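You operate a simulated robot arm through the tools that you are given. There is no shell and no other tool.

The job below is to be done with a simulated robot arm. You get a single attempt, and the scene is never put back.

TASK
Close the purple drain lever, refill the pot to about Max, reset, test lamps.
Fine: pot cap open for the fill; feed valve and cap end closed; isolator stays on; press no other button; leave the floor dry. Where these are worked on the way, their far stop is far enough and under half their travel is too little: pot cap.

Only the result counts: the job must be done as asked and must still hold three seconds after the hand-in. Knocking over, shifting, dropping, spilling or breaking anything else fails it. A push-on lid holds only when it is set on centred and level and pressed home; a screw cap is set on level and turned clockwise until tight.

THE ROBOT
A 7-joint arm with a three-finger gripper, fixed in place. Base frame: the origin is at the foot of the arm, x ahead of it, y to its left, z up. Readings come in mm, rad, newtons and seconds.
Its first joint turns from -2.897 to 2.897 rad. Payload 2.69 kg.
The TCP is the grasp point between the finger pads, 30 mm short of the fingertips. In the tool frame z runs along the fingers and y along their closing line. The gripper opens to 128 mm. The gripper's body begins 117 mm behind the TCP.
Orientation is that of the tool frame in the base frame, as a unit quaternion [w, x, y, z]. With the fingers straight down and closing along the base's y, the tool's x points along the base's -x, its y along +y and its z along -z.

THE INTERFACE
- The arm moves only by the tool apply_moves. Its argument "commands" is one flat list of numbers, 7 for each row, row after row: the shift along the base's x, y, z in mm, then the turn, a rotation vector about the base's x, y, z in rad, then the gripper command, from -1 (shut) to 1 (fully open), values between in proportion. In form: [x, y, z, rx, ry, rz, jaw, x, y, z, rx, ry, rz, jaw, ...]. A call has 1 to 20 rows; each row shifts and turns the commanded pose from where the row before left it. A row lasts 0.2 s, in which the tool goes at most 50 mm and 0.15 rad; a call with a longer step from one row to the next is refused whole, and so is a gripper value outside its range. A pose out of reach is approached as far as the arm can. The call stops where the force on the tool passes 90 N (or 10 N more than at its start, if that is more) or the arm is blocked; 0.2 s more then pass. The fingers move at their own pace and stop on an object; they squeeze with about 24 N. The grip force told is the motor's: it shows also when the fingers shut on nothing. Time passes only in rows, and 0.2 s behind the last, so rows that do not move let the fingers close. The reply holds the time, the measured pose of the TCP, the force on the tool along the base axes, the opening and the grip force, in the units named above and with some noise, with the torque about the TCP (base axes, N m) and any sound that the robot's microphone picked up.
- Cameras (640 x 400 px; columns grow to the right, rows downward): "scene" is fixed at [221.9, -657.8, 1617.5]; the picture's right is [0.39, -0.92, 0.00], its down [-0.12, -0.05, -0.99] and it looks along [0.91, 0.39, -0.13] (base axes); focal length 214 px, centre (320, 200). "wrist" rides on the gripper at [58, 54, -131] in the tool frame; the picture's right is [-0.68, 0.74, 0.00], its down [-0.62, -0.57, -0.55] and it looks along [-0.40, -0.37, 0.84] (tool axes); focal length 234 px, centre (320, 200). There is no depth. A picture from a camera that has moved, and an enlarged one, comes with that camera's place and axes in the base frame and with its lens. The place of the scene camera against the robot may be out by one fixed shift of up to 12 mm in any direction.
- grab_frame(camera): a new picture of that camera. The clock stands still meanwhile.
- lift_body(by): slides the trunk up (or, below 0, down) by that many mm; the arm rides with it, the base frame stays. It gives what a move gives, with no picture.
- close_up(camera, box): a new picture of the part [left, top, right, bottom] of that camera's present view, enlarged. The clock stands still meanwhile.
- close_job(): hands the job in; it is judged then, once.

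Nothing tells you positions but the pictures and the camera data. Unless the task says otherwise, let go and move clear before handing in.

The tools are called after ">>>" by a JSON object that holds its "fn" and its "kwargs". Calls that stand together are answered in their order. apply_moves: Moves the arm, as the interface text tells. Its arguments: {"type":"object","properties":{"commands":{"type":"array","items":{"type":"number"}}},"required":["commands"]} The other tools are called the same way: lift_body (by) slides the trunk up or down; grab_frame (camera) takes a picture; close_up (camera, box) takes an enlarged picture of a part of a camera's view; close_job () hands the job in.

At the start:

```text
time: 0.0
tool_pos: [429.3, -406.3, 1619.2]
ee_rot: [0.0, 0.0, 1.0, 0.0]
force: [-0.4, 0.2, -0.1]
torque: [-0.03, 0.03, -0.01]
width: 128.0
grasp_force: 0.1
trunk travel left (down, up): [-175.0, 175.0]
```

scene: 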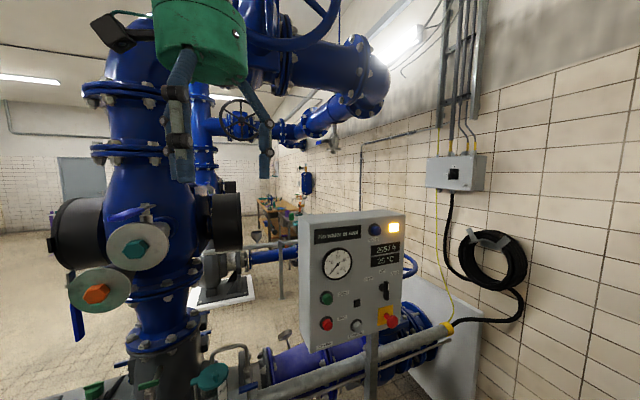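
wrist: 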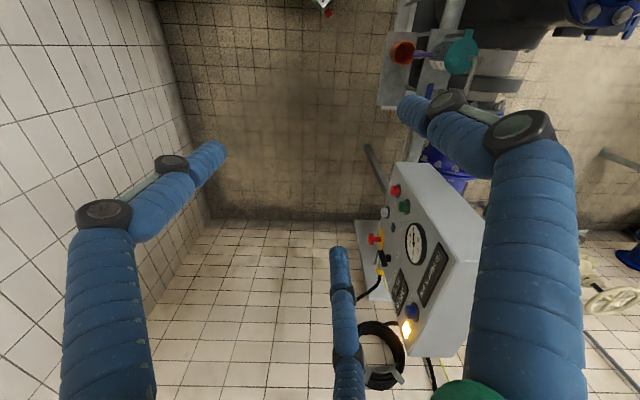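

I see a control panel on a post with a gauge and buttons, blue pipes, and something with green and teal parts low at left-centre. I'll look closer before I move anything.

>>> {"fn": "grab_frame", "kwargs": {"camera": "scene"}}

>>> {"fn": "close_up", "kwargs": {"camera": "scene", "box": [280, 200, 440, 300]}}

>>> {"fn": "close_up", "kwargs": {"camera": "scene", "box": [280, 280, 472, 400]}}

>>> {"fn": "close_up", "kwargs": {"camera": "scene", "box": [60, 280, 300, 400]}}

>>> {"fn": "close_up", "kwargs": {"camera": "wrist", "box": [340, 0, 580, 150]}}

>>> {"fn": "close_up", "kwargs": {"camera": "wrist", "box": [340, 150, 580, 350]}}

```text
taken
```

scene: 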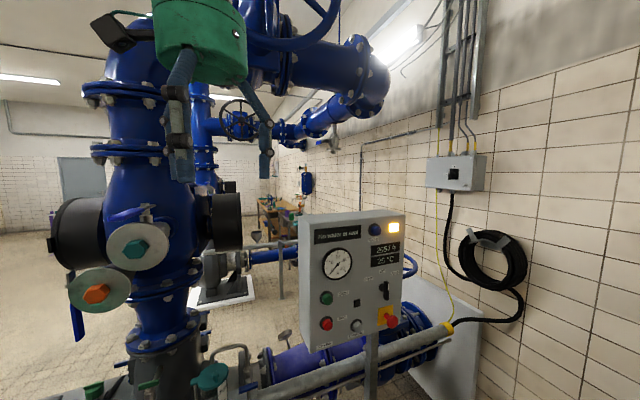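

```text
4.00 times, centred on (360, 250) of scene
camera zoom: at [221.9, -657.8, 1617.5], right [0.39, -0.92, 0.0], down [-0.12, -0.05, -0.99], along [0.91, 0.39, -0.13], focal length 858 px, centre (160, 0)
```

zoom: 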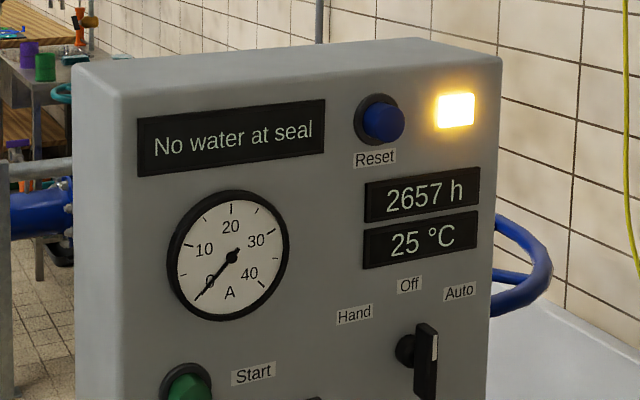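

```text
3.33 times, centred on (376, 340) of scene
camera zoom: at [221.9, -657.8, 1617.5], right [0.39, -0.92, 0.0], down [-0.12, -0.05, -0.99], along [0.91, 0.39, -0.13], focal length 715 px, centre (133, -267)
```

zoom: 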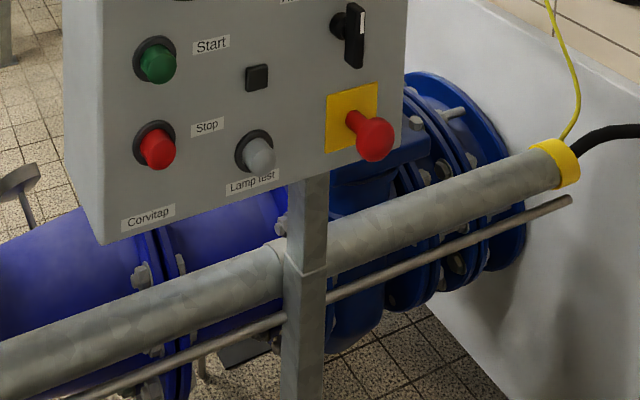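

```text
2.67 times, centred on (180, 340) of scene
camera zoom: at [221.9, -657.8, 1617.5], right [0.39, -0.92, 0.0], down [-0.12, -0.05, -0.99], along [0.91, 0.39, -0.13], focal length 572 px, centre (693, -173)
```

zoom: 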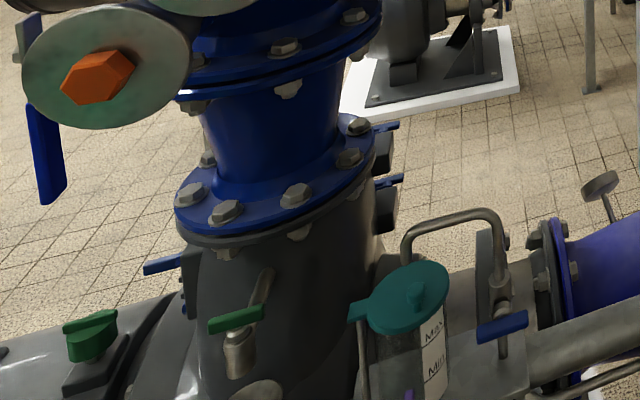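

```text
2.67 times, centred on (460, 75) of wrist
camera zoom: at [371.4, -351.0, 1751.2], right [0.68, 0.74, 0.0], down [0.62, -0.57, 0.55], along [0.4, -0.37, -0.84], focal length 624 px, centre (-53, 533)
```

zoom: 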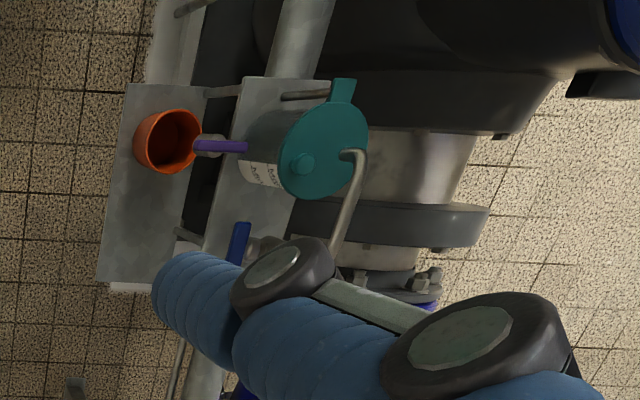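

```text
2.00 times, centred on (460, 250) of wrist
camera zoom: at [371.4, -351.0, 1751.2], right [0.68, 0.74, 0.0], down [0.62, -0.57, 0.55], along [0.4, -0.37, -0.84], focal length 468 px, centre (40, 100)
```

zoom: 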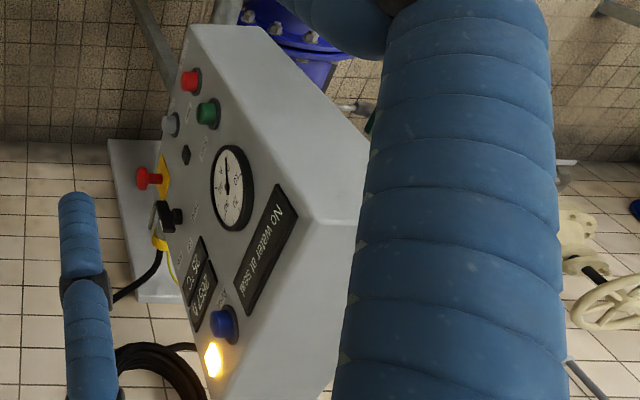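

The pot (teal cap, Max/Min scale), the purple drain lever over an orange tundish and the blue feed lever are low, near (690,-45,890). The panel is at about (930,-555,1420) to (890,-510,1085), with Reset top right and Lamp test at the bottom. I'll shut the fingers to get a clear wrist view.

>>> {"fn": "apply_moves", "kwargs": {"commands": [0, 0, 0, 0, 0, 0, -1, 0, 0, 0, 0, 0, 0, -1, 0, 0, 0, 0, 0, 0, -1]}}

>>> {"fn": "grab_frame", "kwargs": {"camera": "wrist"}}

>>> {"fn": "grab_frame", "kwargs": {"camera": "scene"}}

```text
time: 0.8
tool_pos: [428.9, -404.2, 1620.0]
ee_rot: [0.0, 0.0, 1.0, 0.0]
force: [0.3, 0.5, -0.8]
torque: [0.0, 0.01, -0.01]
width: 2.3
grasp_force: 23.6
trunk travel left (down, up): [-175.0, 175.0]
```

```text
taken
camera wrist: at [371.4, -351.1, 1751.2], right [0.68, 0.74, 0.0], down [0.62, -0.57, 0.55], along [0.4, -0.37, -0.84], focal length 234 px, centre (320, 200)
```

wrist: 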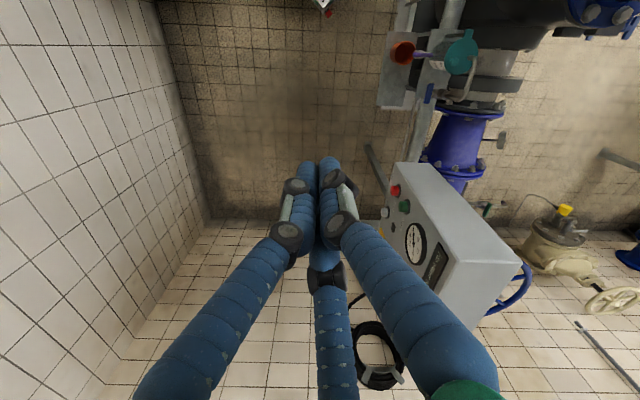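

```text
taken
```

scene: 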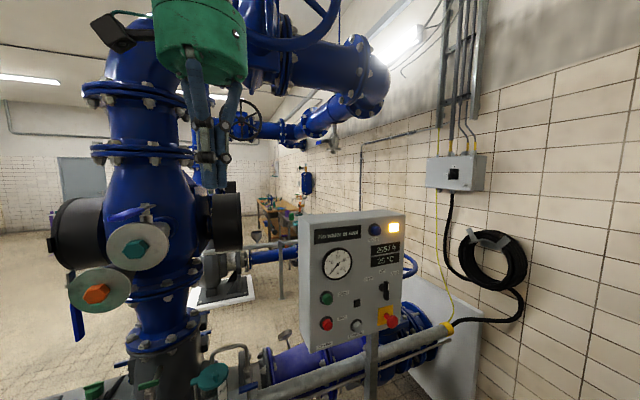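

The fingers now show as three converging on the tool axis. Next I'll swing the wrist camera down towards the pot, staying left of the panel, for a clear view.

>>> {"fn": "apply_moves", "kwargs": {"commands": [11, 19.6, -35, 0, 0, 0.1309, -1, 11, 19.6, -35, 0, 0, 0.1309, -1, 11, 19.6, -35, 0, 0, 0.1309, -1, 11, 19.6, -35, 0, 0, 0.1309, -1, 11, 19.6, -35, 0, 0, 0.1309, -1, 11, 19.6, -35, 0, 0, 0.1309, -1, 11, 19.6, -35, 0, 0, 0.1309, -1, 11, 19.6, -35, 0, 0, 0.1309, -1, 11, 19.6, -35, 0, 0, 0.1309, -1, 11, 19.6, -35, 0, 0, 0.1309, -1, 11, 19.6, -35, 0, 0, 0.1309, -1, 11, 19.6, -35, 0, 0, 0.1309, -1]}}

>>> {"fn": "grab_frame", "kwargs": {"camera": "wrist"}}

>>> {"fn": "grab_frame", "kwargs": {"camera": "scene"}}

```text
time: 3.4
tool_pos: [560.4, -166.7, 1200.8]
ee_rot: [0.0, 0.708, -0.707, 0.001]
force: [0.2, 0.0, -0.1]
torque: [0.02, -0.01, 0.02]
width: 2.2
grasp_force: 24.4
trunk travel left (down, up): [-175.0, 175.0]
```

```text
taken
camera wrist: at [507.6, -224.9, 1332.4], right [-0.74, 0.68, 0.0], down [0.56, 0.62, 0.55], along [0.37, 0.4, -0.84], focal length 234 px, centre (320, 200)
```

wrist: 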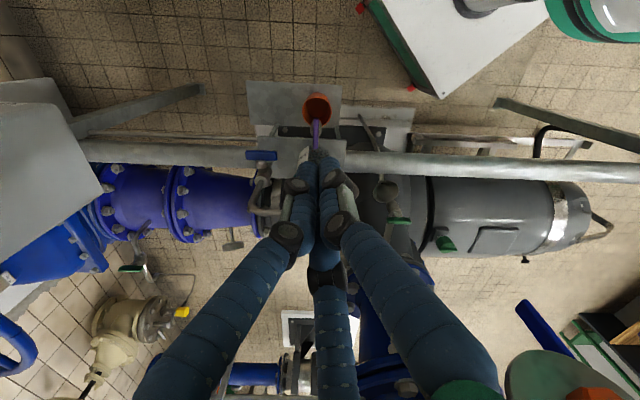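

```text
taken
```

scene: 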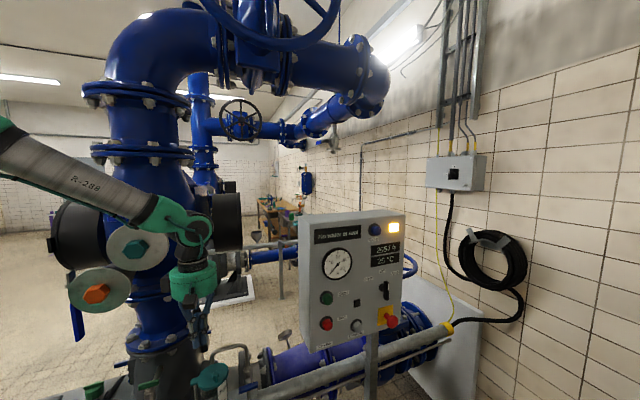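

The fingers cover the pot from here. I'll shift the camera towards the base side so the pot shows clear of the fingers.

>>> {"fn": "apply_moves", "kwargs": {"commands": [-33, 30, -12, 0, 0, 0, -1, -33, 30, -12, 0, 0, 0, -1, -33, 30, -12, 0, 0, 0, -1, -33, 30, -12, 0, 0, 0, -1]}}

>>> {"fn": "grab_frame", "kwargs": {"camera": "wrist"}}

>>> {"fn": "close_up", "kwargs": {"camera": "wrist", "box": [140, 60, 300, 160]}}

>>> {"fn": "close_up", "kwargs": {"camera": "wrist", "box": [140, 120, 300, 220]}}

```text
time: 4.4
tool_pos: [430.7, -49.6, 1151.9]
ee_rot: [0.0, -0.707, 0.707, 0.0]
force: [0.3, 0.9, -0.6]
torque: [0.01, 0.07, 0.02]
width: 2.2
grasp_force: 24.4
trunk travel left (down, up): [-175.0, 175.0]
```

```text
taken
camera wrist: at [378.7, -106.8, 1283.6], right [-0.74, 0.68, 0.0], down [0.57, 0.62, 0.55], along [0.37, 0.4, -0.84], focal length 234 px, centre (320, 200)
```

wrist: 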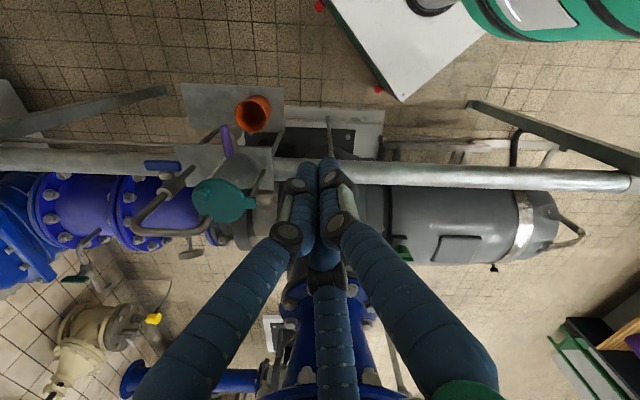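

```text
4.00 times, centred on (220, 110) of wrist
camera zoom: at [378.7, -106.8, 1283.6], right [-0.74, 0.68, 0.0], down [0.57, 0.62, 0.55], along [0.37, 0.4, -0.84], focal length 937 px, centre (720, 560)
```

zoom: 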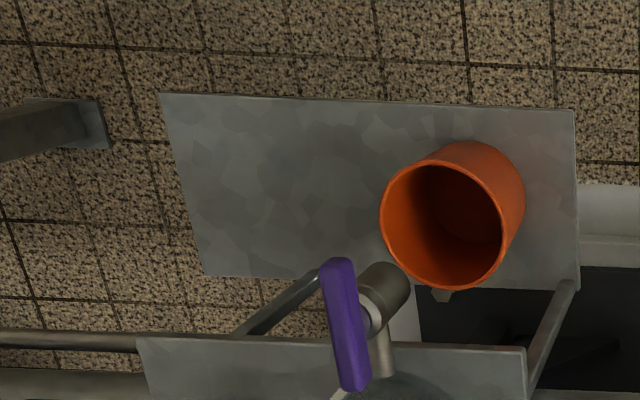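

```text
4.00 times, centred on (220, 170) of wrist
camera zoom: at [378.7, -106.8, 1283.6], right [-0.74, 0.68, 0.0], down [0.57, 0.62, 0.55], along [0.37, 0.4, -0.84], focal length 937 px, centre (720, 320)
```

zoom: 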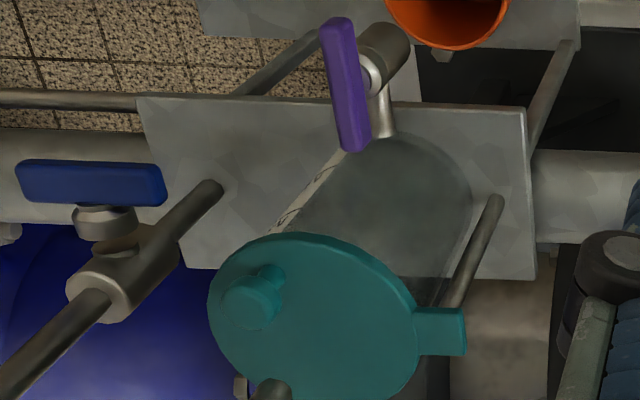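

The picture is clearer now. The pot with its teal swing cap on a vertical post is centred near (667,-61,935), the purple lever is near (613,-117,850) in line with its pipe (open), and the horizontal blue lever is near (698,-167,910). I'll zoom in on these.

>>> {"fn": "close_up", "kwargs": {"camera": "scene", "box": [176, 335, 280, 400]}}

>>> {"fn": "close_up", "kwargs": {"camera": "wrist", "box": [190, 100, 270, 150]}}

>>> {"fn": "close_up", "kwargs": {"camera": "wrist", "box": [180, 150, 276, 240]}}

>>> {"fn": "close_up", "kwargs": {"camera": "wrist", "box": [120, 140, 248, 250]}}

```text
6.15 times, centred on (228, 368) of scene
camera zoom: at [221.9, -657.8, 1617.5], right [0.39, -0.92, 0.0], down [-0.12, -0.05, -0.99], along [0.91, 0.39, -0.13], focal length 1320 px, centre (886, -831)
```

zoom: 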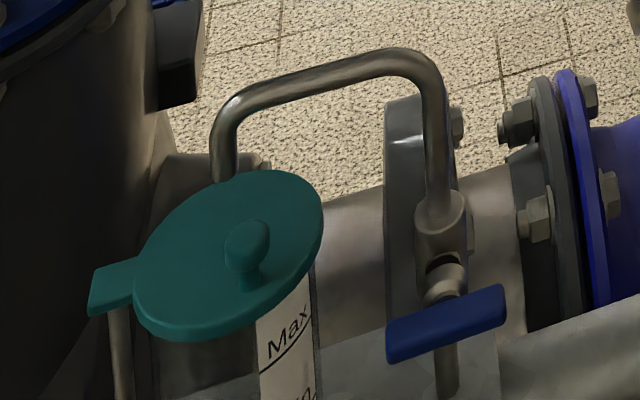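

```text
8.00 times, centred on (230, 125) of wrist
camera zoom: at [378.7, -106.8, 1283.6], right [-0.74, 0.68, 0.0], down [0.57, 0.62, 0.55], along [0.37, 0.4, -0.84], focal length 1873 px, centre (1040, 800)
```

zoom: 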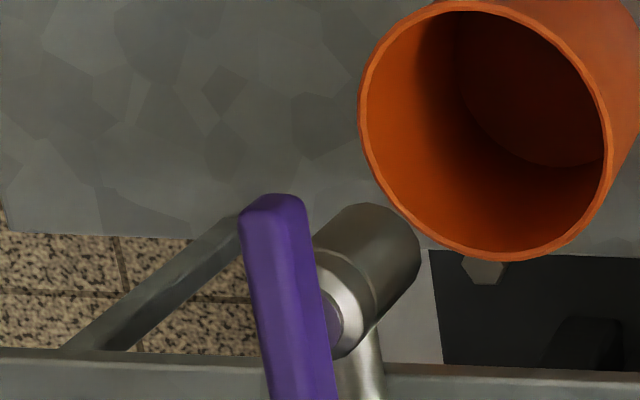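

```text
4.44 times, centred on (228, 195) of wrist
camera zoom: at [378.7, -106.8, 1283.6], right [-0.74, 0.68, 0.0], down [0.57, 0.62, 0.55], along [0.37, 0.4, -0.84], focal length 1041 px, centre (729, 222)
```

zoom: 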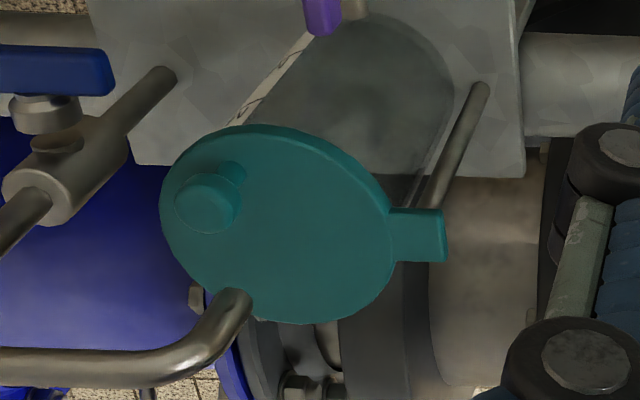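

```text
3.64 times, centred on (184, 195) of wrist
camera zoom: at [378.7, -106.8, 1283.6], right [-0.74, 0.68, 0.0], down [0.57, 0.62, 0.55], along [0.37, 0.4, -0.84], focal length 852 px, centre (814, 218)
```

zoom: 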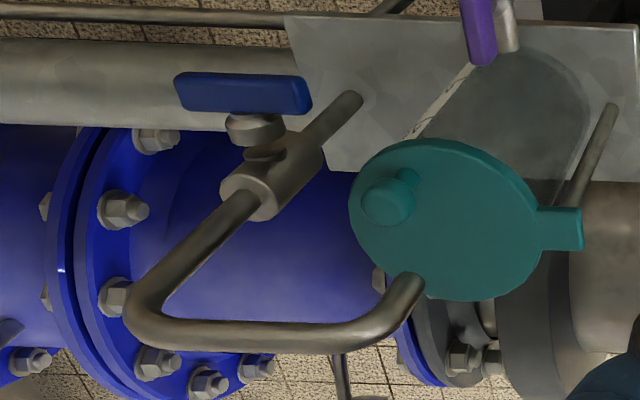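

The purple lever sits on top of an angle valve and is in line with its pipe, so it is open. I'll use wide, short close-ups from the scene camera to see the lower parts and the water level.

>>> {"fn": "close_up", "kwargs": {"camera": "scene", "box": [160, 390, 280, 400]}}

>>> {"fn": "close_up", "kwargs": {"camera": "scene", "box": [60, 395, 380, 400]}}

```text
5.33 times, centred on (220, 395) of scene
camera zoom: at [221.9, -657.8, 1617.5], right [0.39, -0.92, 0.0], down [-0.12, -0.05, -0.99], along [0.91, 0.39, -0.13], focal length 1144 px, centre (853, -840)
```

zoom: 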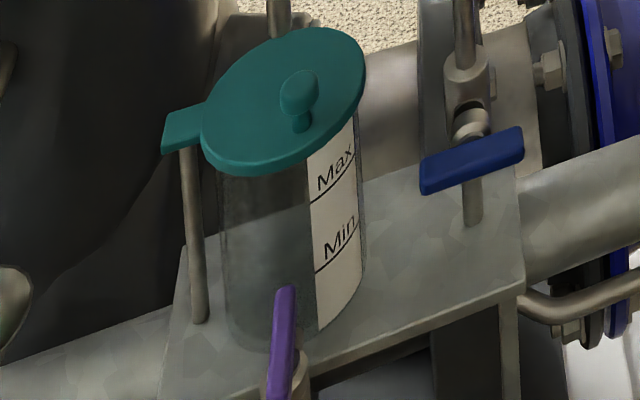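

```text
2.00 times, centred on (220, 398) of scene
camera zoom: at [221.9, -657.8, 1617.5], right [0.39, -0.92, 0.0], down [-0.12, -0.05, -0.99], along [0.91, 0.39, -0.13], focal length 429 px, centre (520, -195)
```

zoom: 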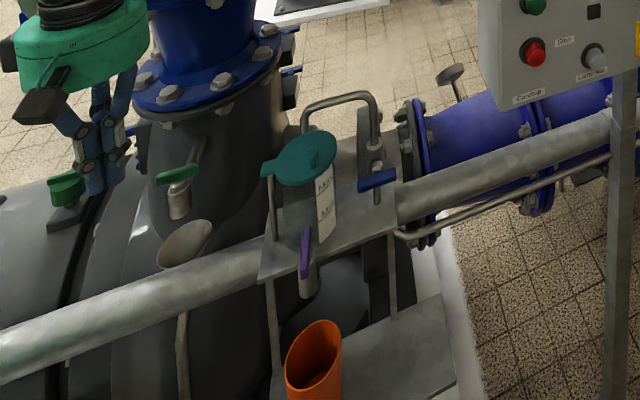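

All the parts line up in one frame: u≈(0.70,-0.71) runs along the piping and n≈(-0.71,-0.70) points to the front. The purple lever spans (642,-97) to (597,-141) at z≈831, pivoting near (620,-118), and the pot is empty. I'll bring the closed fingers to the right of the lever's front end, still high.

>>> {"fn": "apply_moves", "kwargs": {"commands": [26.8, -16.5, -27.4, 0, 0, 0, -1, 26.8, -16.5, -27.4, 0, 0, 0, -1, 26.8, -16.5, -27.4, 0, 0, 0, -1, 26.8, -16.5, -27.4, 0, 0, 0, -1, 26.8, -16.5, -27.4, 0, 0, 0, -1, 26.8, -16.5, -27.4, 0, 0, 0, -1, 26.8, -16.5, -27.4, 0, 0, 0, -1]}}

>>> {"fn": "grab_frame", "kwargs": {"camera": "wrist"}}

>>> {"fn": "close_up", "kwargs": {"camera": "scene", "box": [120, 395, 320, 400]}}

```text
time: 6.0
tool_pos: [616.9, -165.2, 958.8]
ee_rot: [0.0, 0.707, -0.707, 0.0]
force: [0.6, 0.5, 0.6]
torque: [-0.01, -0.04, 0.0]
width: 2.4
grasp_force: 23.8
trunk travel left (down, up): [-175.0, 175.0]
```

```text
taken
camera wrist: at [564.7, -224.1, 1090.4], right [-0.74, 0.68, 0.0], down [0.57, 0.62, 0.55], along [0.37, 0.4, -0.84], focal length 234 px, centre (320, 200)
```

wrist: 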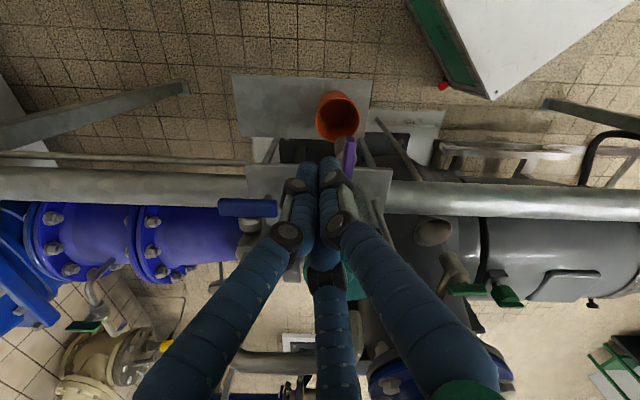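

```text
3.20 times, centred on (220, 398) of scene
camera zoom: at [221.9, -657.8, 1617.5], right [0.39, -0.92, 0.0], down [-0.12, -0.05, -0.99], along [0.91, 0.39, -0.13], focal length 686 px, centre (640, -432)
```

zoom: 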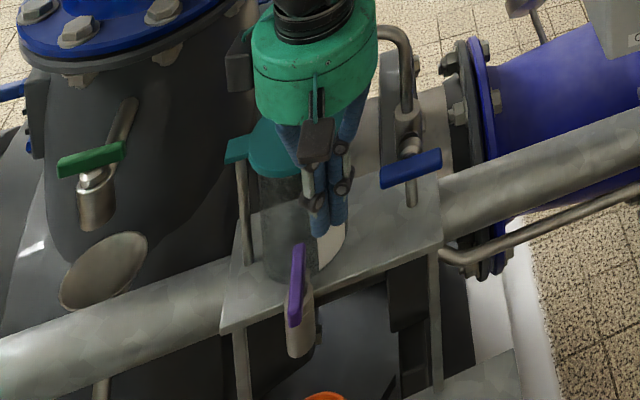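

The fingertips line up with my estimates. I'll descend beside the lever, with about 7 mm clearance, to working height.

>>> {"fn": "apply_moves", "kwargs": {"commands": [1, 0, -28, 0, 0, 0, -1, 1, 0, -28, 0, 0, 0, -1, 1, 0, -28, 0, 0, 0, -1, 0, 0, -28, 0, 0, 0, -1]}}

>>> {"fn": "grab_frame", "kwargs": {"camera": "wrist"}}

>>> {"fn": "close_up", "kwargs": {"camera": "scene", "box": [150, 395, 290, 400]}}

```text
time: 7.0
tool_pos: [618.5, -163.9, 848.1]
ee_rot: [0.0, -0.707, 0.707, 0.0]
force: [0.4, 0.2, 1.5]
torque: [-0.01, -0.05, 0.02]
width: 2.2
grasp_force: 24.1
trunk travel left (down, up): [-175.0, 175.0]
```

```text
taken
camera wrist: at [566.7, -221.8, 980.1], right [-0.74, 0.68, 0.0], down [0.56, 0.62, 0.55], along [0.37, 0.4, -0.84], focal length 234 px, centre (320, 200)
```

wrist: 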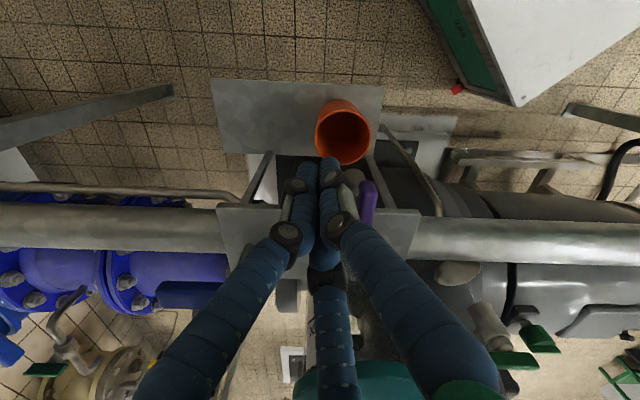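

```text
4.57 times, centred on (220, 398) of scene
camera zoom: at [221.9, -657.8, 1617.5], right [0.39, -0.92, 0.0], down [-0.12, -0.05, -0.99], along [0.91, 0.39, -0.13], focal length 980 px, centre (777, -703)
```

zoom: 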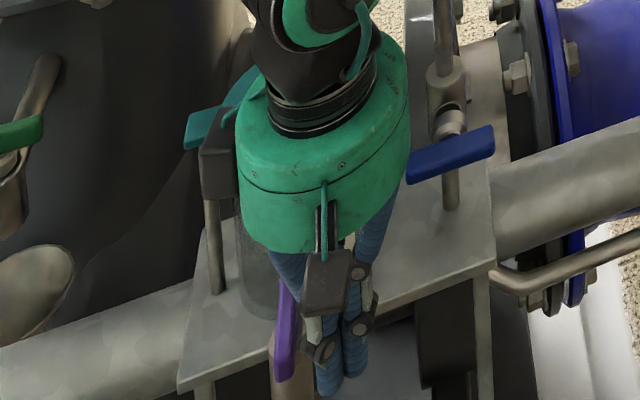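

The fingers sit beside the front end of the lever. I'll now push gently towards -u (clockwise seen from above) and watch the force.

>>> {"fn": "apply_moves", "kwargs": {"commands": [0.4, 6, 0, 0, 0, 0, -1, 0.4, 6, 0, 0, 0, 0, -1, -3.5, 3.55, 0, 0, 0, 0, -1, -3.5, 3.55, 0, 0, 0, 0, -1]}}

>>> {"fn": "close_up", "kwargs": {"camera": "scene", "box": [150, 395, 290, 400]}}

```text
time: 8.0
tool_pos: [612.9, -146.9, 847.9]
ee_rot: [0.0, 0.708, -0.707, 0.0]
force: [-0.2, 0.3, 0.4]
torque: [-0.01, -0.01, 0.02]
width: 2.2
grasp_force: 24.0
trunk travel left (down, up): [-175.0, 175.0]
```

```text
4.57 times, centred on (220, 398) of scene
camera zoom: at [221.9, -657.8, 1617.5], right [0.39, -0.92, 0.0], down [-0.12, -0.05, -0.99], along [0.91, 0.39, -0.13], focal length 980 px, centre (777, -703)
```

zoom: 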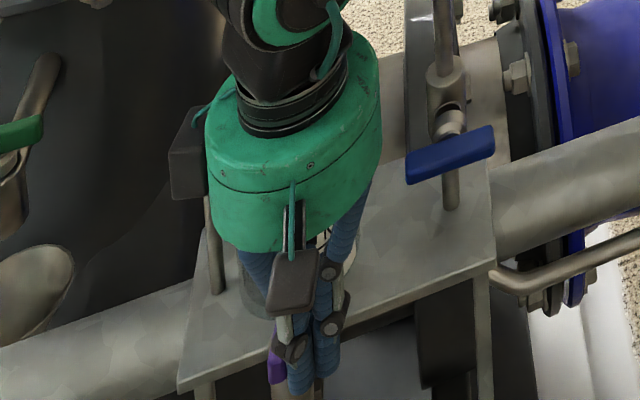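

>>> {"fn": "apply_moves", "kwargs": {"commands": [-3.5, 3.2, 0, 0, 0, 0, -1, -4, 2.5, 0, 0, 0, 0, -1]}}

>>> {"fn": "grab_frame", "kwargs": {"camera": "wrist"}}

>>> {"fn": "close_up", "kwargs": {"camera": "scene", "box": [180, 395, 260, 400]}}

```text
time: 8.6
tool_pos: [606.0, -140.6, 848.0]
ee_rot: [0.0, 0.707, -0.707, -0.001]
force: [1.1, -1.6, 1.0]
torque: [0.06, 0.0, -0.02]
width: 2.1
grasp_force: 24.4
trunk travel left (down, up): [-175.0, 175.0]
```

```text
taken
camera wrist: at [553.1, -198.3, 979.6], right [-0.74, 0.68, 0.0], down [0.57, 0.62, 0.55], along [0.37, 0.4, -0.84], focal length 234 px, centre (320, 200)
```

wrist: 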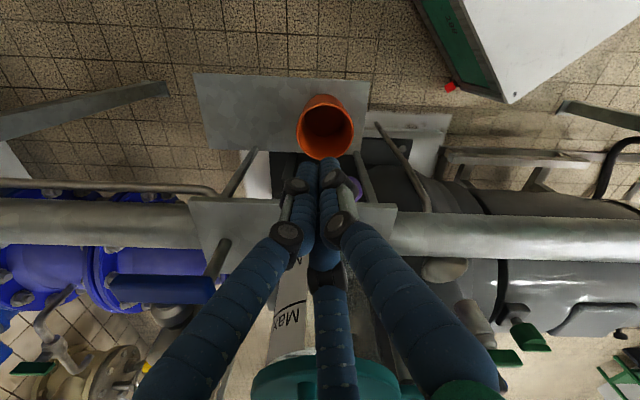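

```text
8.00 times, centred on (220, 398) of scene
camera zoom: at [221.9, -657.8, 1617.5], right [0.39, -0.92, 0.0], down [-0.12, -0.05, -0.99], along [0.91, 0.39, -0.13], focal length 1716 px, centre (1120, -1380)
```

zoom: 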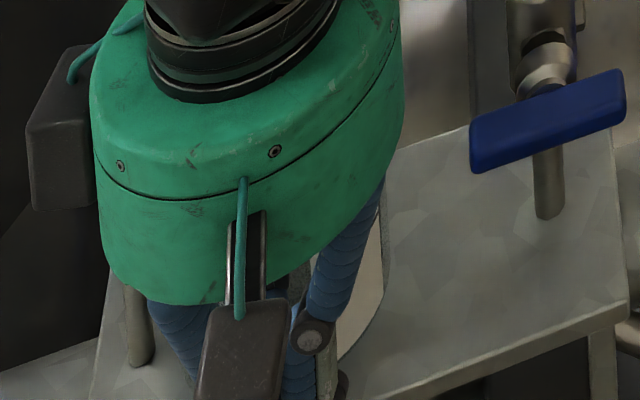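

A light contact force of about 2 N shows the lever is turning freely. I'll continue along the arc.

>>> {"fn": "apply_moves", "kwargs": {"commands": [-5, 3.9, 0, 0, 0, 0, -1, -5, 3.9, 0, 0, 0, 0, -1, -2, 5.8, 0, 0, 0, 0, -1, -2, 5.8, 0, 0, 0, 0, -1]}}

>>> {"fn": "grab_frame", "kwargs": {"camera": "wrist"}}

>>> {"fn": "close_up", "kwargs": {"camera": "scene", "box": [150, 395, 290, 400]}}

```text
time: 9.6
tool_pos: [592.0, -122.6, 848.2]
ee_rot: [0.0, 0.708, -0.706, 0.0]
force: [-7.2, -19.1, 3.3]
torque: [0.03, -0.01, -0.1]
width: 2.2
grasp_force: 24.0
trunk travel left (down, up): [-175.0, 175.0]
```

```text
taken
camera wrist: at [538.9, -180.7, 978.9], right [-0.74, 0.68, 0.0], down [0.57, 0.62, 0.55], along [0.37, 0.4, -0.84], focal length 234 px, centre (320, 200)
```

wrist: 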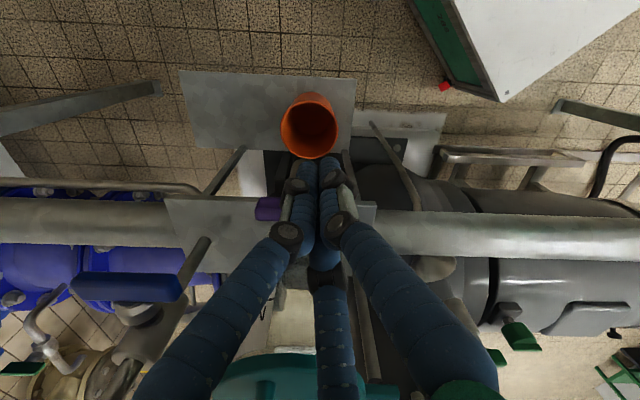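

```text
4.57 times, centred on (220, 398) of scene
camera zoom: at [221.9, -657.8, 1617.5], right [0.39, -0.92, 0.0], down [-0.12, -0.05, -0.99], along [0.91, 0.39, -0.13], focal length 980 px, centre (777, -703)
```

zoom: 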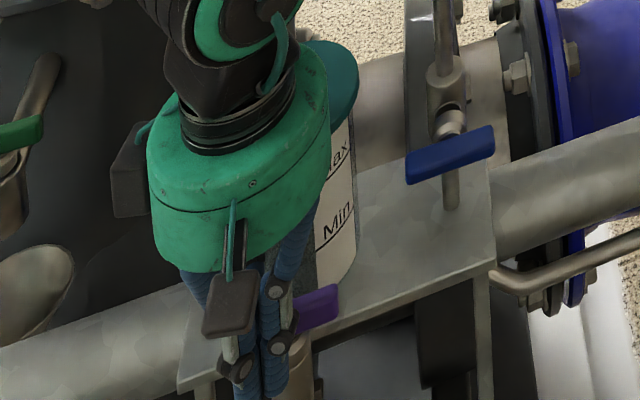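

The lever now lies along u at about 90° and the force rose to about 20 N, so it is likely at its stop. I'll nudge slightly more to confirm.

>>> {"fn": "apply_moves", "kwargs": {"commands": [0.8, 1.2, 0, 0, 0, 0, -1, 0.5, 0.5, 0, 0, 0, 0, -1]}}

>>> {"fn": "close_up", "kwargs": {"camera": "wrist", "box": [220, 140, 380, 240]}}

```text
time: 10.2
tool_pos: [590.1, -122.2, 847.4]
ee_rot: [0.0, 0.707, -0.707, -0.001]
force: [-22.7, -53.2, 4.1]
torque: [-0.01, -0.01, -0.26]
width: 2.1
grasp_force: 24.1
trunk travel left (down, up): [-175.0, 175.0]
```

```text
4.00 times, centred on (300, 190) of wrist
camera zoom: at [538.9, -180.0, 979.0], right [-0.74, 0.68, 0.0], down [0.57, 0.61, 0.55], along [0.37, 0.41, -0.84], focal length 937 px, centre (400, 240)
```

zoom: 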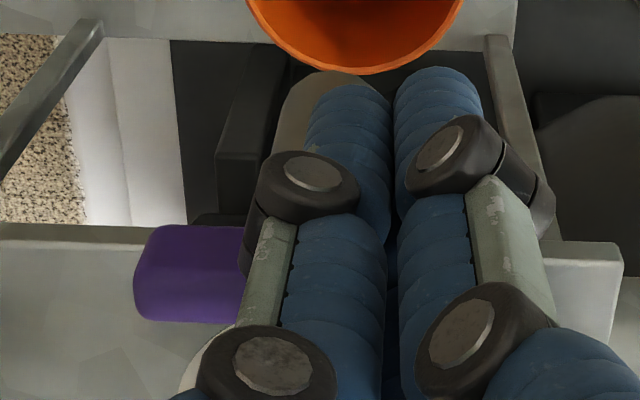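

The force rose sharply with no movement, so the drain lever is at its closed stop. I'll back away to the front and lift clear for a look.

>>> {"fn": "apply_moves", "kwargs": {"commands": [-4, -4, 0, 0, 0, 0, -1, -10, -10, 0, 0, 0, 0, -1, -10, -10, 5, 0, 0, 0, -1, 0, 0, 40, 0, 0, 0, -1, -10, 0, 45, 0, 0, 0, -1, -20, 0, 40, 0, 0, 0, -1, -20, 0, 40, 0, 0, 0, -1]}}

>>> {"fn": "grab_frame", "kwargs": {"camera": "wrist"}}

>>> {"fn": "close_up", "kwargs": {"camera": "scene", "box": [150, 395, 290, 400]}}

```text
time: 11.8
tool_pos: [519.5, -144.6, 1016.3]
ee_rot: [0.0, -0.707, 0.707, 0.0]
force: [-0.5, -0.1, 0.0]
torque: [0.02, 0.01, 0.03]
width: 2.5
grasp_force: 23.5
trunk travel left (down, up): [-175.0, 175.0]
```

```text
taken
camera wrist: at [466.7, -200.8, 1147.9], right [-0.74, 0.68, 0.0], down [0.57, 0.62, 0.55], along [0.37, 0.4, -0.84], focal length 234 px, centre (320, 200)
```

wrist: 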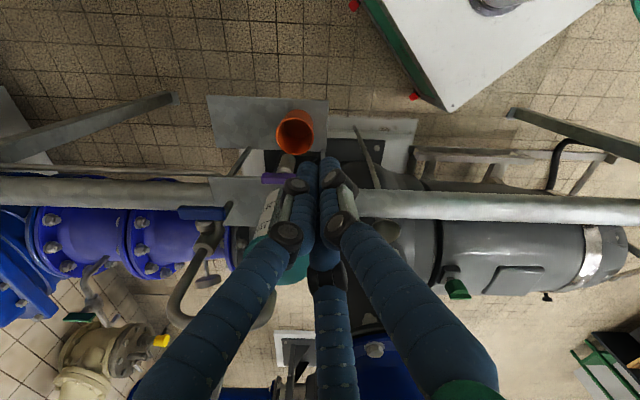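

```text
4.57 times, centred on (220, 398) of scene
camera zoom: at [221.9, -657.8, 1617.5], right [0.39, -0.92, 0.0], down [-0.12, -0.05, -0.99], along [0.91, 0.39, -0.13], focal length 980 px, centre (777, -703)
```

zoom: 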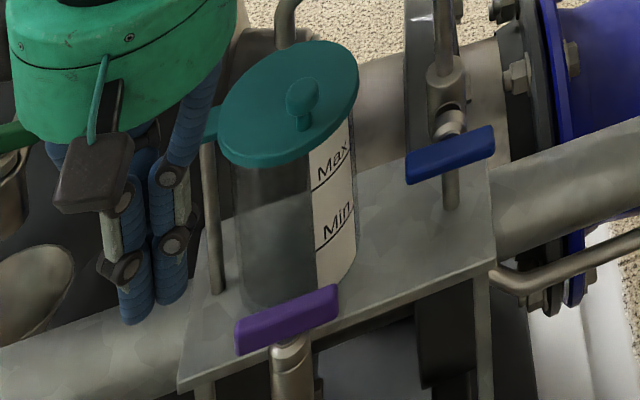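

The drain lever is closed, lying across its pipe. Next is the cap: the spout tip sits behind the knob, so the cap must swing out to the front. I'll go above the knob at about (670,-87), turning so the fingers close along u.

>>> {"fn": "apply_moves", "kwargs": {"commands": [25, 9.6, 9, 0, 0, -0.131, -1, 25, 9.6, 9, 0, 0, -0.131, -1, 25, 9.6, 9, 0, 0, -0.131, -1, 25, 9.6, 9, 0, 0, -0.131, -0.22, 25, 9.6, 9, 0, 0, -0.131, -0.22, 25, 9.6, 9, 0, 0, -0.131, -0.22]}}

>>> {"fn": "grab_frame", "kwargs": {"camera": "wrist"}}

>>> {"fn": "close_up", "kwargs": {"camera": "scene", "box": [150, 380, 290, 400]}}

```text
time: 13.2
tool_pos: [670.5, -84.3, 1071.3]
ee_rot: [-0.001, -0.381, 0.925, 0.0]
force: [0.9, -0.3, -0.9]
torque: [0.02, -0.01, 0.02]
width: 50.1
grasp_force: 0.1
trunk travel left (down, up): [-175.0, 175.0]
```

```text
taken
camera wrist: at [592.5, -86.9, 1203.2], right [-0.04, 1.0, 0.0], down [0.84, 0.03, 0.55], along [0.55, 0.02, -0.84], focal length 234 px, centre (320, 200)
```

wrist: 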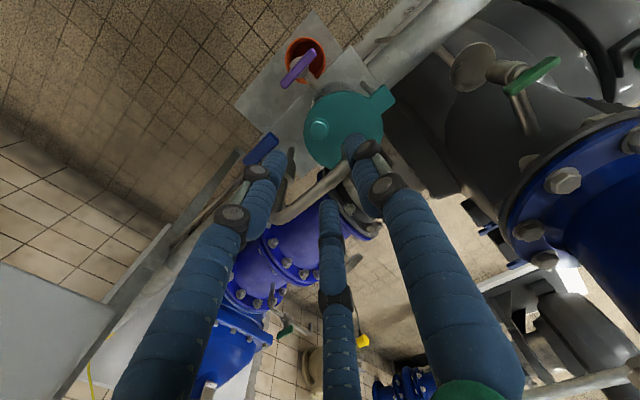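

```text
4.57 times, centred on (220, 390) of scene
camera zoom: at [221.9, -657.8, 1617.5], right [0.39, -0.92, 0.0], down [-0.12, -0.05, -0.99], along [0.91, 0.39, -0.13], focal length 980 px, centre (777, -669)
```

zoom: 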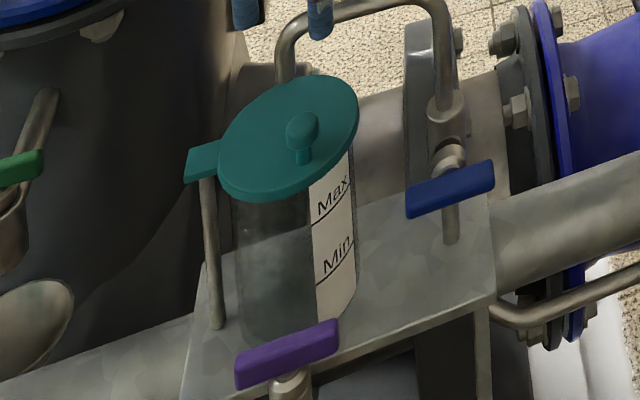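

>>> {"fn": "close_up", "kwargs": {"camera": "wrist", "box": [260, 40, 420, 220]}}

>>> {"fn": "close_up", "kwargs": {"camera": "scene", "box": [180, 355, 260, 395]}}

```text
2.22 times, centred on (340, 130) of wrist
camera zoom: at [592.5, -86.9, 1203.2], right [-0.04, 1.0, 0.0], down [0.84, 0.03, 0.55], along [0.55, 0.02, -0.84], focal length 520 px, centre (276, 356)
```

zoom: 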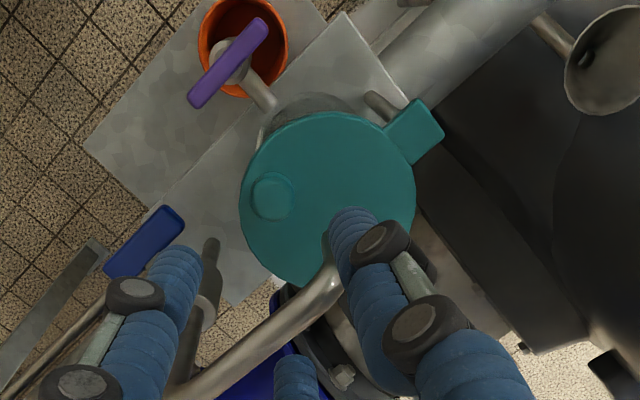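

```text
8.00 times, centred on (220, 375) of scene
camera zoom: at [221.9, -657.8, 1617.5], right [0.39, -0.92, 0.0], down [-0.12, -0.05, -0.99], along [0.91, 0.39, -0.13], focal length 1716 px, centre (1120, -1200)
```

zoom: 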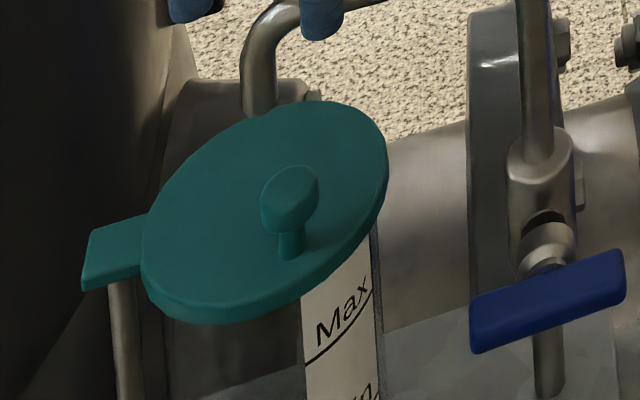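

The knob is at about (667,-87,945) and the spout tip is behind it at about (697,-53). I'll close the fingers and lower them on the right side of the knob, clear of the spout tube, ready to push the cap out to the front.

>>> {"fn": "apply_moves", "kwargs": {"commands": [13.6, -9.7, 0, 0, 0, 0, -1, 13.6, -9.7, 0, 0, 0, 0, -1, 0, 0, 0, 0, 0, 0, -1, 0, 0, -30, 0, 0, 0, -1, 0, 0, -30, 0, 0, 0, -1]}}

>>> {"fn": "grab_frame", "kwargs": {"camera": "wrist"}}

>>> {"fn": "close_up", "kwargs": {"camera": "scene", "box": [150, 360, 290, 400]}}

```text
time: 14.4
tool_pos: [699.8, -107.0, 1042.1]
ee_rot: [0.01, -0.382, 0.924, -0.007]
force: [-47.0, 7.6, 64.7]
torque: [0.67, 0.17, 0.53]
width: 2.1
grasp_force: 23.7
trunk travel left (down, up): [-175.0, 175.0]
stopped in row 5: the force on the tool passed its limit at 132 N (the readings are from after the stop); the commanded pose is now the measured one
```

```text
taken
camera wrist: at [619.0, -108.1, 1171.6], right [-0.04, 1.0, -0.01], down [0.82, 0.04, 0.57], along [0.57, 0.02, -0.82], focal length 234 px, centre (320, 200)
```

wrist: 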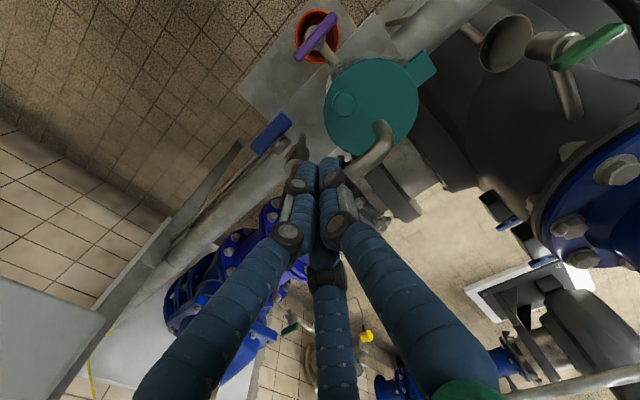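

```text
4.57 times, centred on (220, 380) of scene
camera zoom: at [221.9, -657.8, 1617.5], right [0.39, -0.92, 0.0], down [-0.12, -0.05, -0.99], along [0.91, 0.39, -0.13], focal length 980 px, centre (777, -623)
```

zoom: 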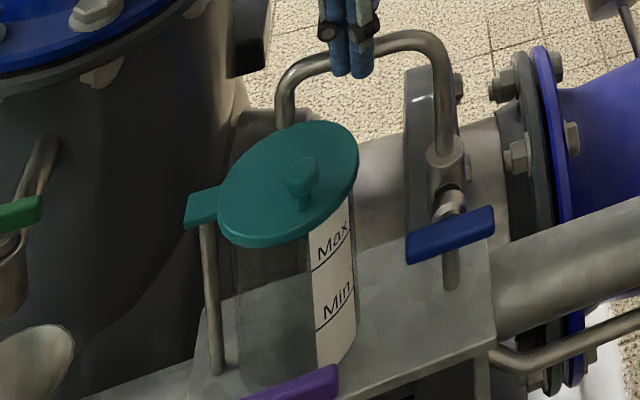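

The fingertips touched the spout tube, so it is higher or nearer than I estimated. I'll back straight up and re-measure.

>>> {"fn": "apply_moves", "kwargs": {"commands": [0, 0, 8, 0, 0, 0, -1, -3, -2, 20, 0, 0, 0, -1, -10, -10, 30, 0, 0, 0, -1]}}

>>> {"fn": "grab_frame", "kwargs": {"camera": "wrist"}}

>>> {"fn": "close_up", "kwargs": {"camera": "scene", "box": [160, 340, 280, 400]}}

```text
time: 15.2
tool_pos: [692.3, -117.8, 1092.0]
ee_rot: [0.009, -0.382, 0.924, -0.006]
force: [-0.3, -1.0, -0.4]
torque: [-0.04, -0.04, 0.02]
width: 2.3
grasp_force: 24.1
trunk travel left (down, up): [-175.0, 175.0]
```

```text
taken
camera wrist: at [611.2, -119.7, 1221.6], right [-0.04, 1.0, 0.0], down [0.83, 0.04, 0.56], along [0.56, 0.02, -0.83], focal length 234 px, centre (320, 200)
```

wrist: 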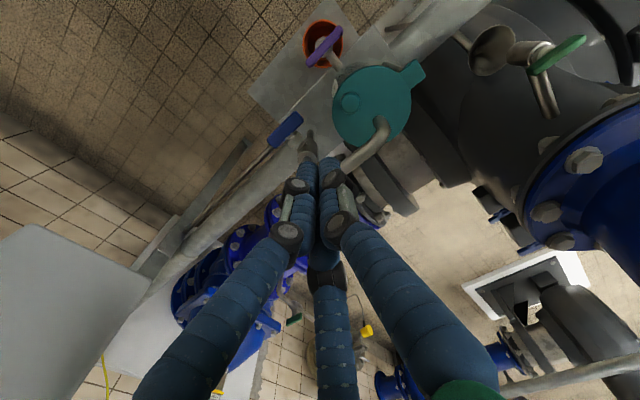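

```text
5.33 times, centred on (220, 370) of scene
camera zoom: at [221.9, -657.8, 1617.5], right [0.39, -0.92, 0.0], down [-0.12, -0.05, -0.99], along [0.91, 0.39, -0.13], focal length 1144 px, centre (853, -707)
```

zoom: 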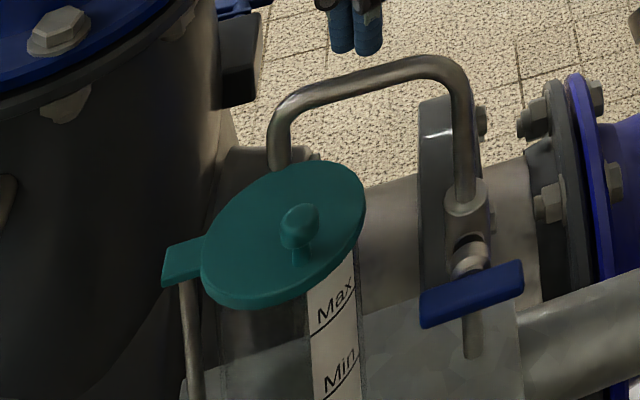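

>>> {"fn": "close_up", "kwargs": {"camera": "wrist", "box": [260, 60, 440, 180]}}

>>> {"fn": "close_up", "kwargs": {"camera": "scene", "box": [190, 335, 290, 385]}}

```text
3.33 times, centred on (350, 120) of wrist
camera zoom: at [611.2, -119.7, 1221.6], right [-0.04, 1.0, 0.0], down [0.83, 0.04, 0.56], along [0.56, 0.02, -0.83], focal length 781 px, centre (220, 467)
```

zoom: 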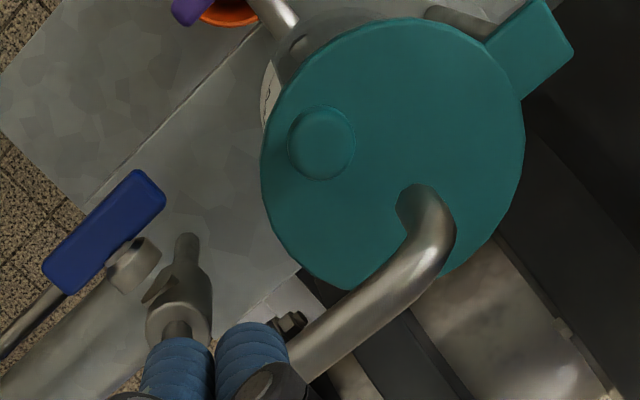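

```text
6.40 times, centred on (240, 360) of scene
camera zoom: at [221.9, -657.8, 1617.5], right [0.39, -0.92, 0.0], down [-0.12, -0.05, -0.99], along [0.91, 0.39, -0.13], focal length 1373 px, centre (832, -824)
```

zoom: 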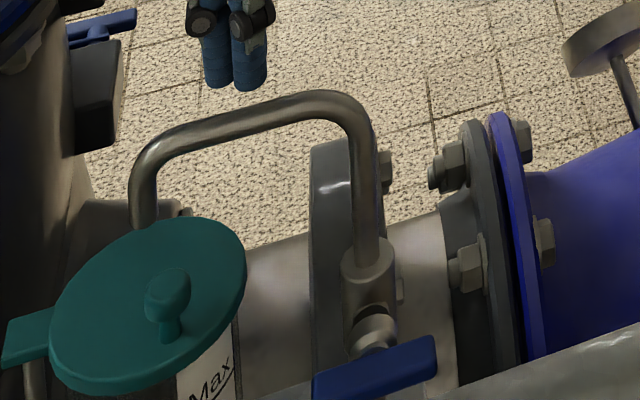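

Corrected geometry: the spout tip is over the cap centre at z≈967 and the tube runs along u at z≈1008. I'll tilt the hand 25° so the fingers come in from the front under that tube, and back off along the tool axis first.

>>> {"fn": "apply_moves", "kwargs": {"commands": [-10.2, -6.4, -2, 0.077, -0.072, 0, -1, -10.2, -6.4, -6, 0.077, -0.072, 0, -1, -10.2, -6.4, -6, 0.077, -0.072, 0, -1, -10.2, -6.5, -6, 0.078, -0.073, 0, -1]}}

>>> {"fn": "grab_frame", "kwargs": {"camera": "wrist"}}

>>> {"fn": "close_up", "kwargs": {"camera": "scene", "box": [160, 350, 300, 400]}}

```text
time: 16.2
tool_pos: [652.6, -145.0, 1070.1]
ee_rot: [0.199, -0.371, 0.903, 0.082]
force: [-0.1, 0.0, 0.1]
torque: [-0.03, 0.03, 0.0]
width: 2.2
grasp_force: 24.2
trunk travel left (down, up): [-175.0, 175.0]
```

```text
taken
camera wrist: at [538.9, -181.3, 1166.6], right [-0.08, 0.96, 0.28], down [0.63, -0.17, 0.76], along [0.77, 0.24, -0.59], focal length 234 px, centre (320, 200)
```

wrist: 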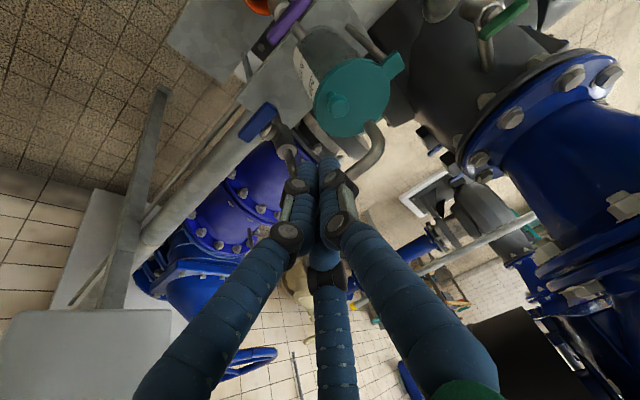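

```text
4.57 times, centred on (230, 375) of scene
camera zoom: at [221.9, -657.8, 1617.5], right [0.39, -0.92, 0.0], down [-0.12, -0.05, -0.99], along [0.91, 0.39, -0.13], focal length 980 px, centre (731, -600)
```

zoom: 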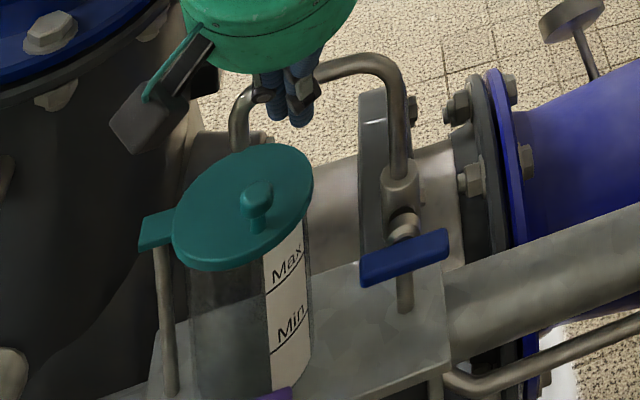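

>>> {"fn": "close_up", "kwargs": {"camera": "wrist", "box": [230, 30, 430, 200]}}

```text
2.35 times, centred on (330, 115) of wrist
camera zoom: at [538.9, -181.3, 1166.6], right [-0.08, 0.96, 0.28], down [0.63, -0.17, 0.76], along [0.77, 0.24, -0.59], focal length 551 px, centre (296, 400)
```

zoom: 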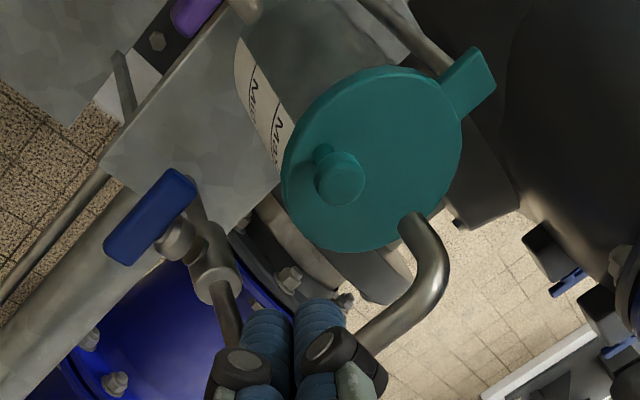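

The tilted view confirms the knob at about (667,-85,945) and the spout tip at about (680,-56,967). I'll slide down along the tool axis to the right-rear side of the knob.

>>> {"fn": "apply_moves", "kwargs": {"commands": [7, 7.4, -21.4, 0, 0, 0, -1, 7, 7.4, -21.4, 0, 0, 0, -1, 7, 7.4, -21.4, 0, 0, 0, -1, 7, 7.4, -21.4, 0, 0, 0, -1]}}

>>> {"fn": "close_up", "kwargs": {"camera": "wrist", "box": [230, 30, 430, 200]}}

>>> {"fn": "close_up", "kwargs": {"camera": "scene", "box": [170, 360, 270, 400]}}

```text
time: 17.2
tool_pos: [679.4, -115.6, 985.9]
ee_rot: [0.199, -0.372, 0.903, 0.082]
force: [-0.8, 0.2, 0.6]
torque: [0.0, -0.02, 0.01]
width: 2.1
grasp_force: 24.4
trunk travel left (down, up): [-175.0, 175.0]
```

```text
2.35 times, centred on (330, 115) of wrist
camera zoom: at [564.4, -151.7, 1081.2], right [-0.08, 0.96, 0.28], down [0.63, -0.17, 0.76], along [0.77, 0.24, -0.59], focal length 551 px, centre (296, 400)
```

zoom: 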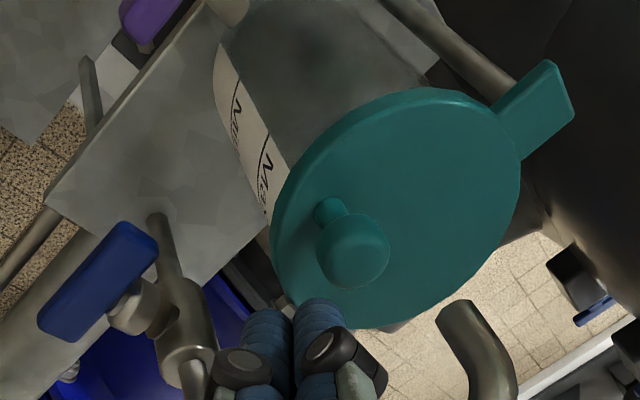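

```text
6.40 times, centred on (220, 380) of scene
camera zoom: at [221.9, -657.8, 1617.5], right [0.39, -0.92, 0.0], down [-0.12, -0.05, -0.99], along [0.91, 0.39, -0.13], focal length 1373 px, centre (960, -952)
```

zoom: 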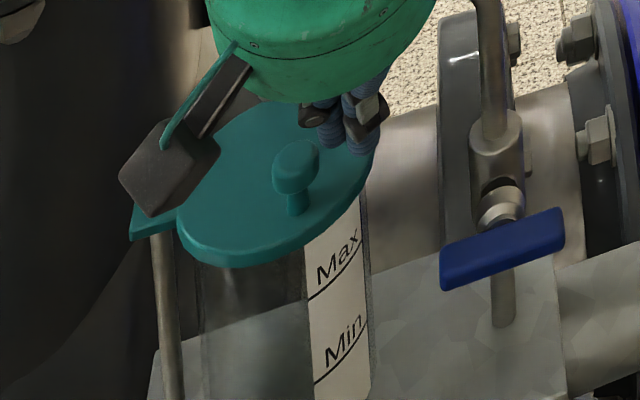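

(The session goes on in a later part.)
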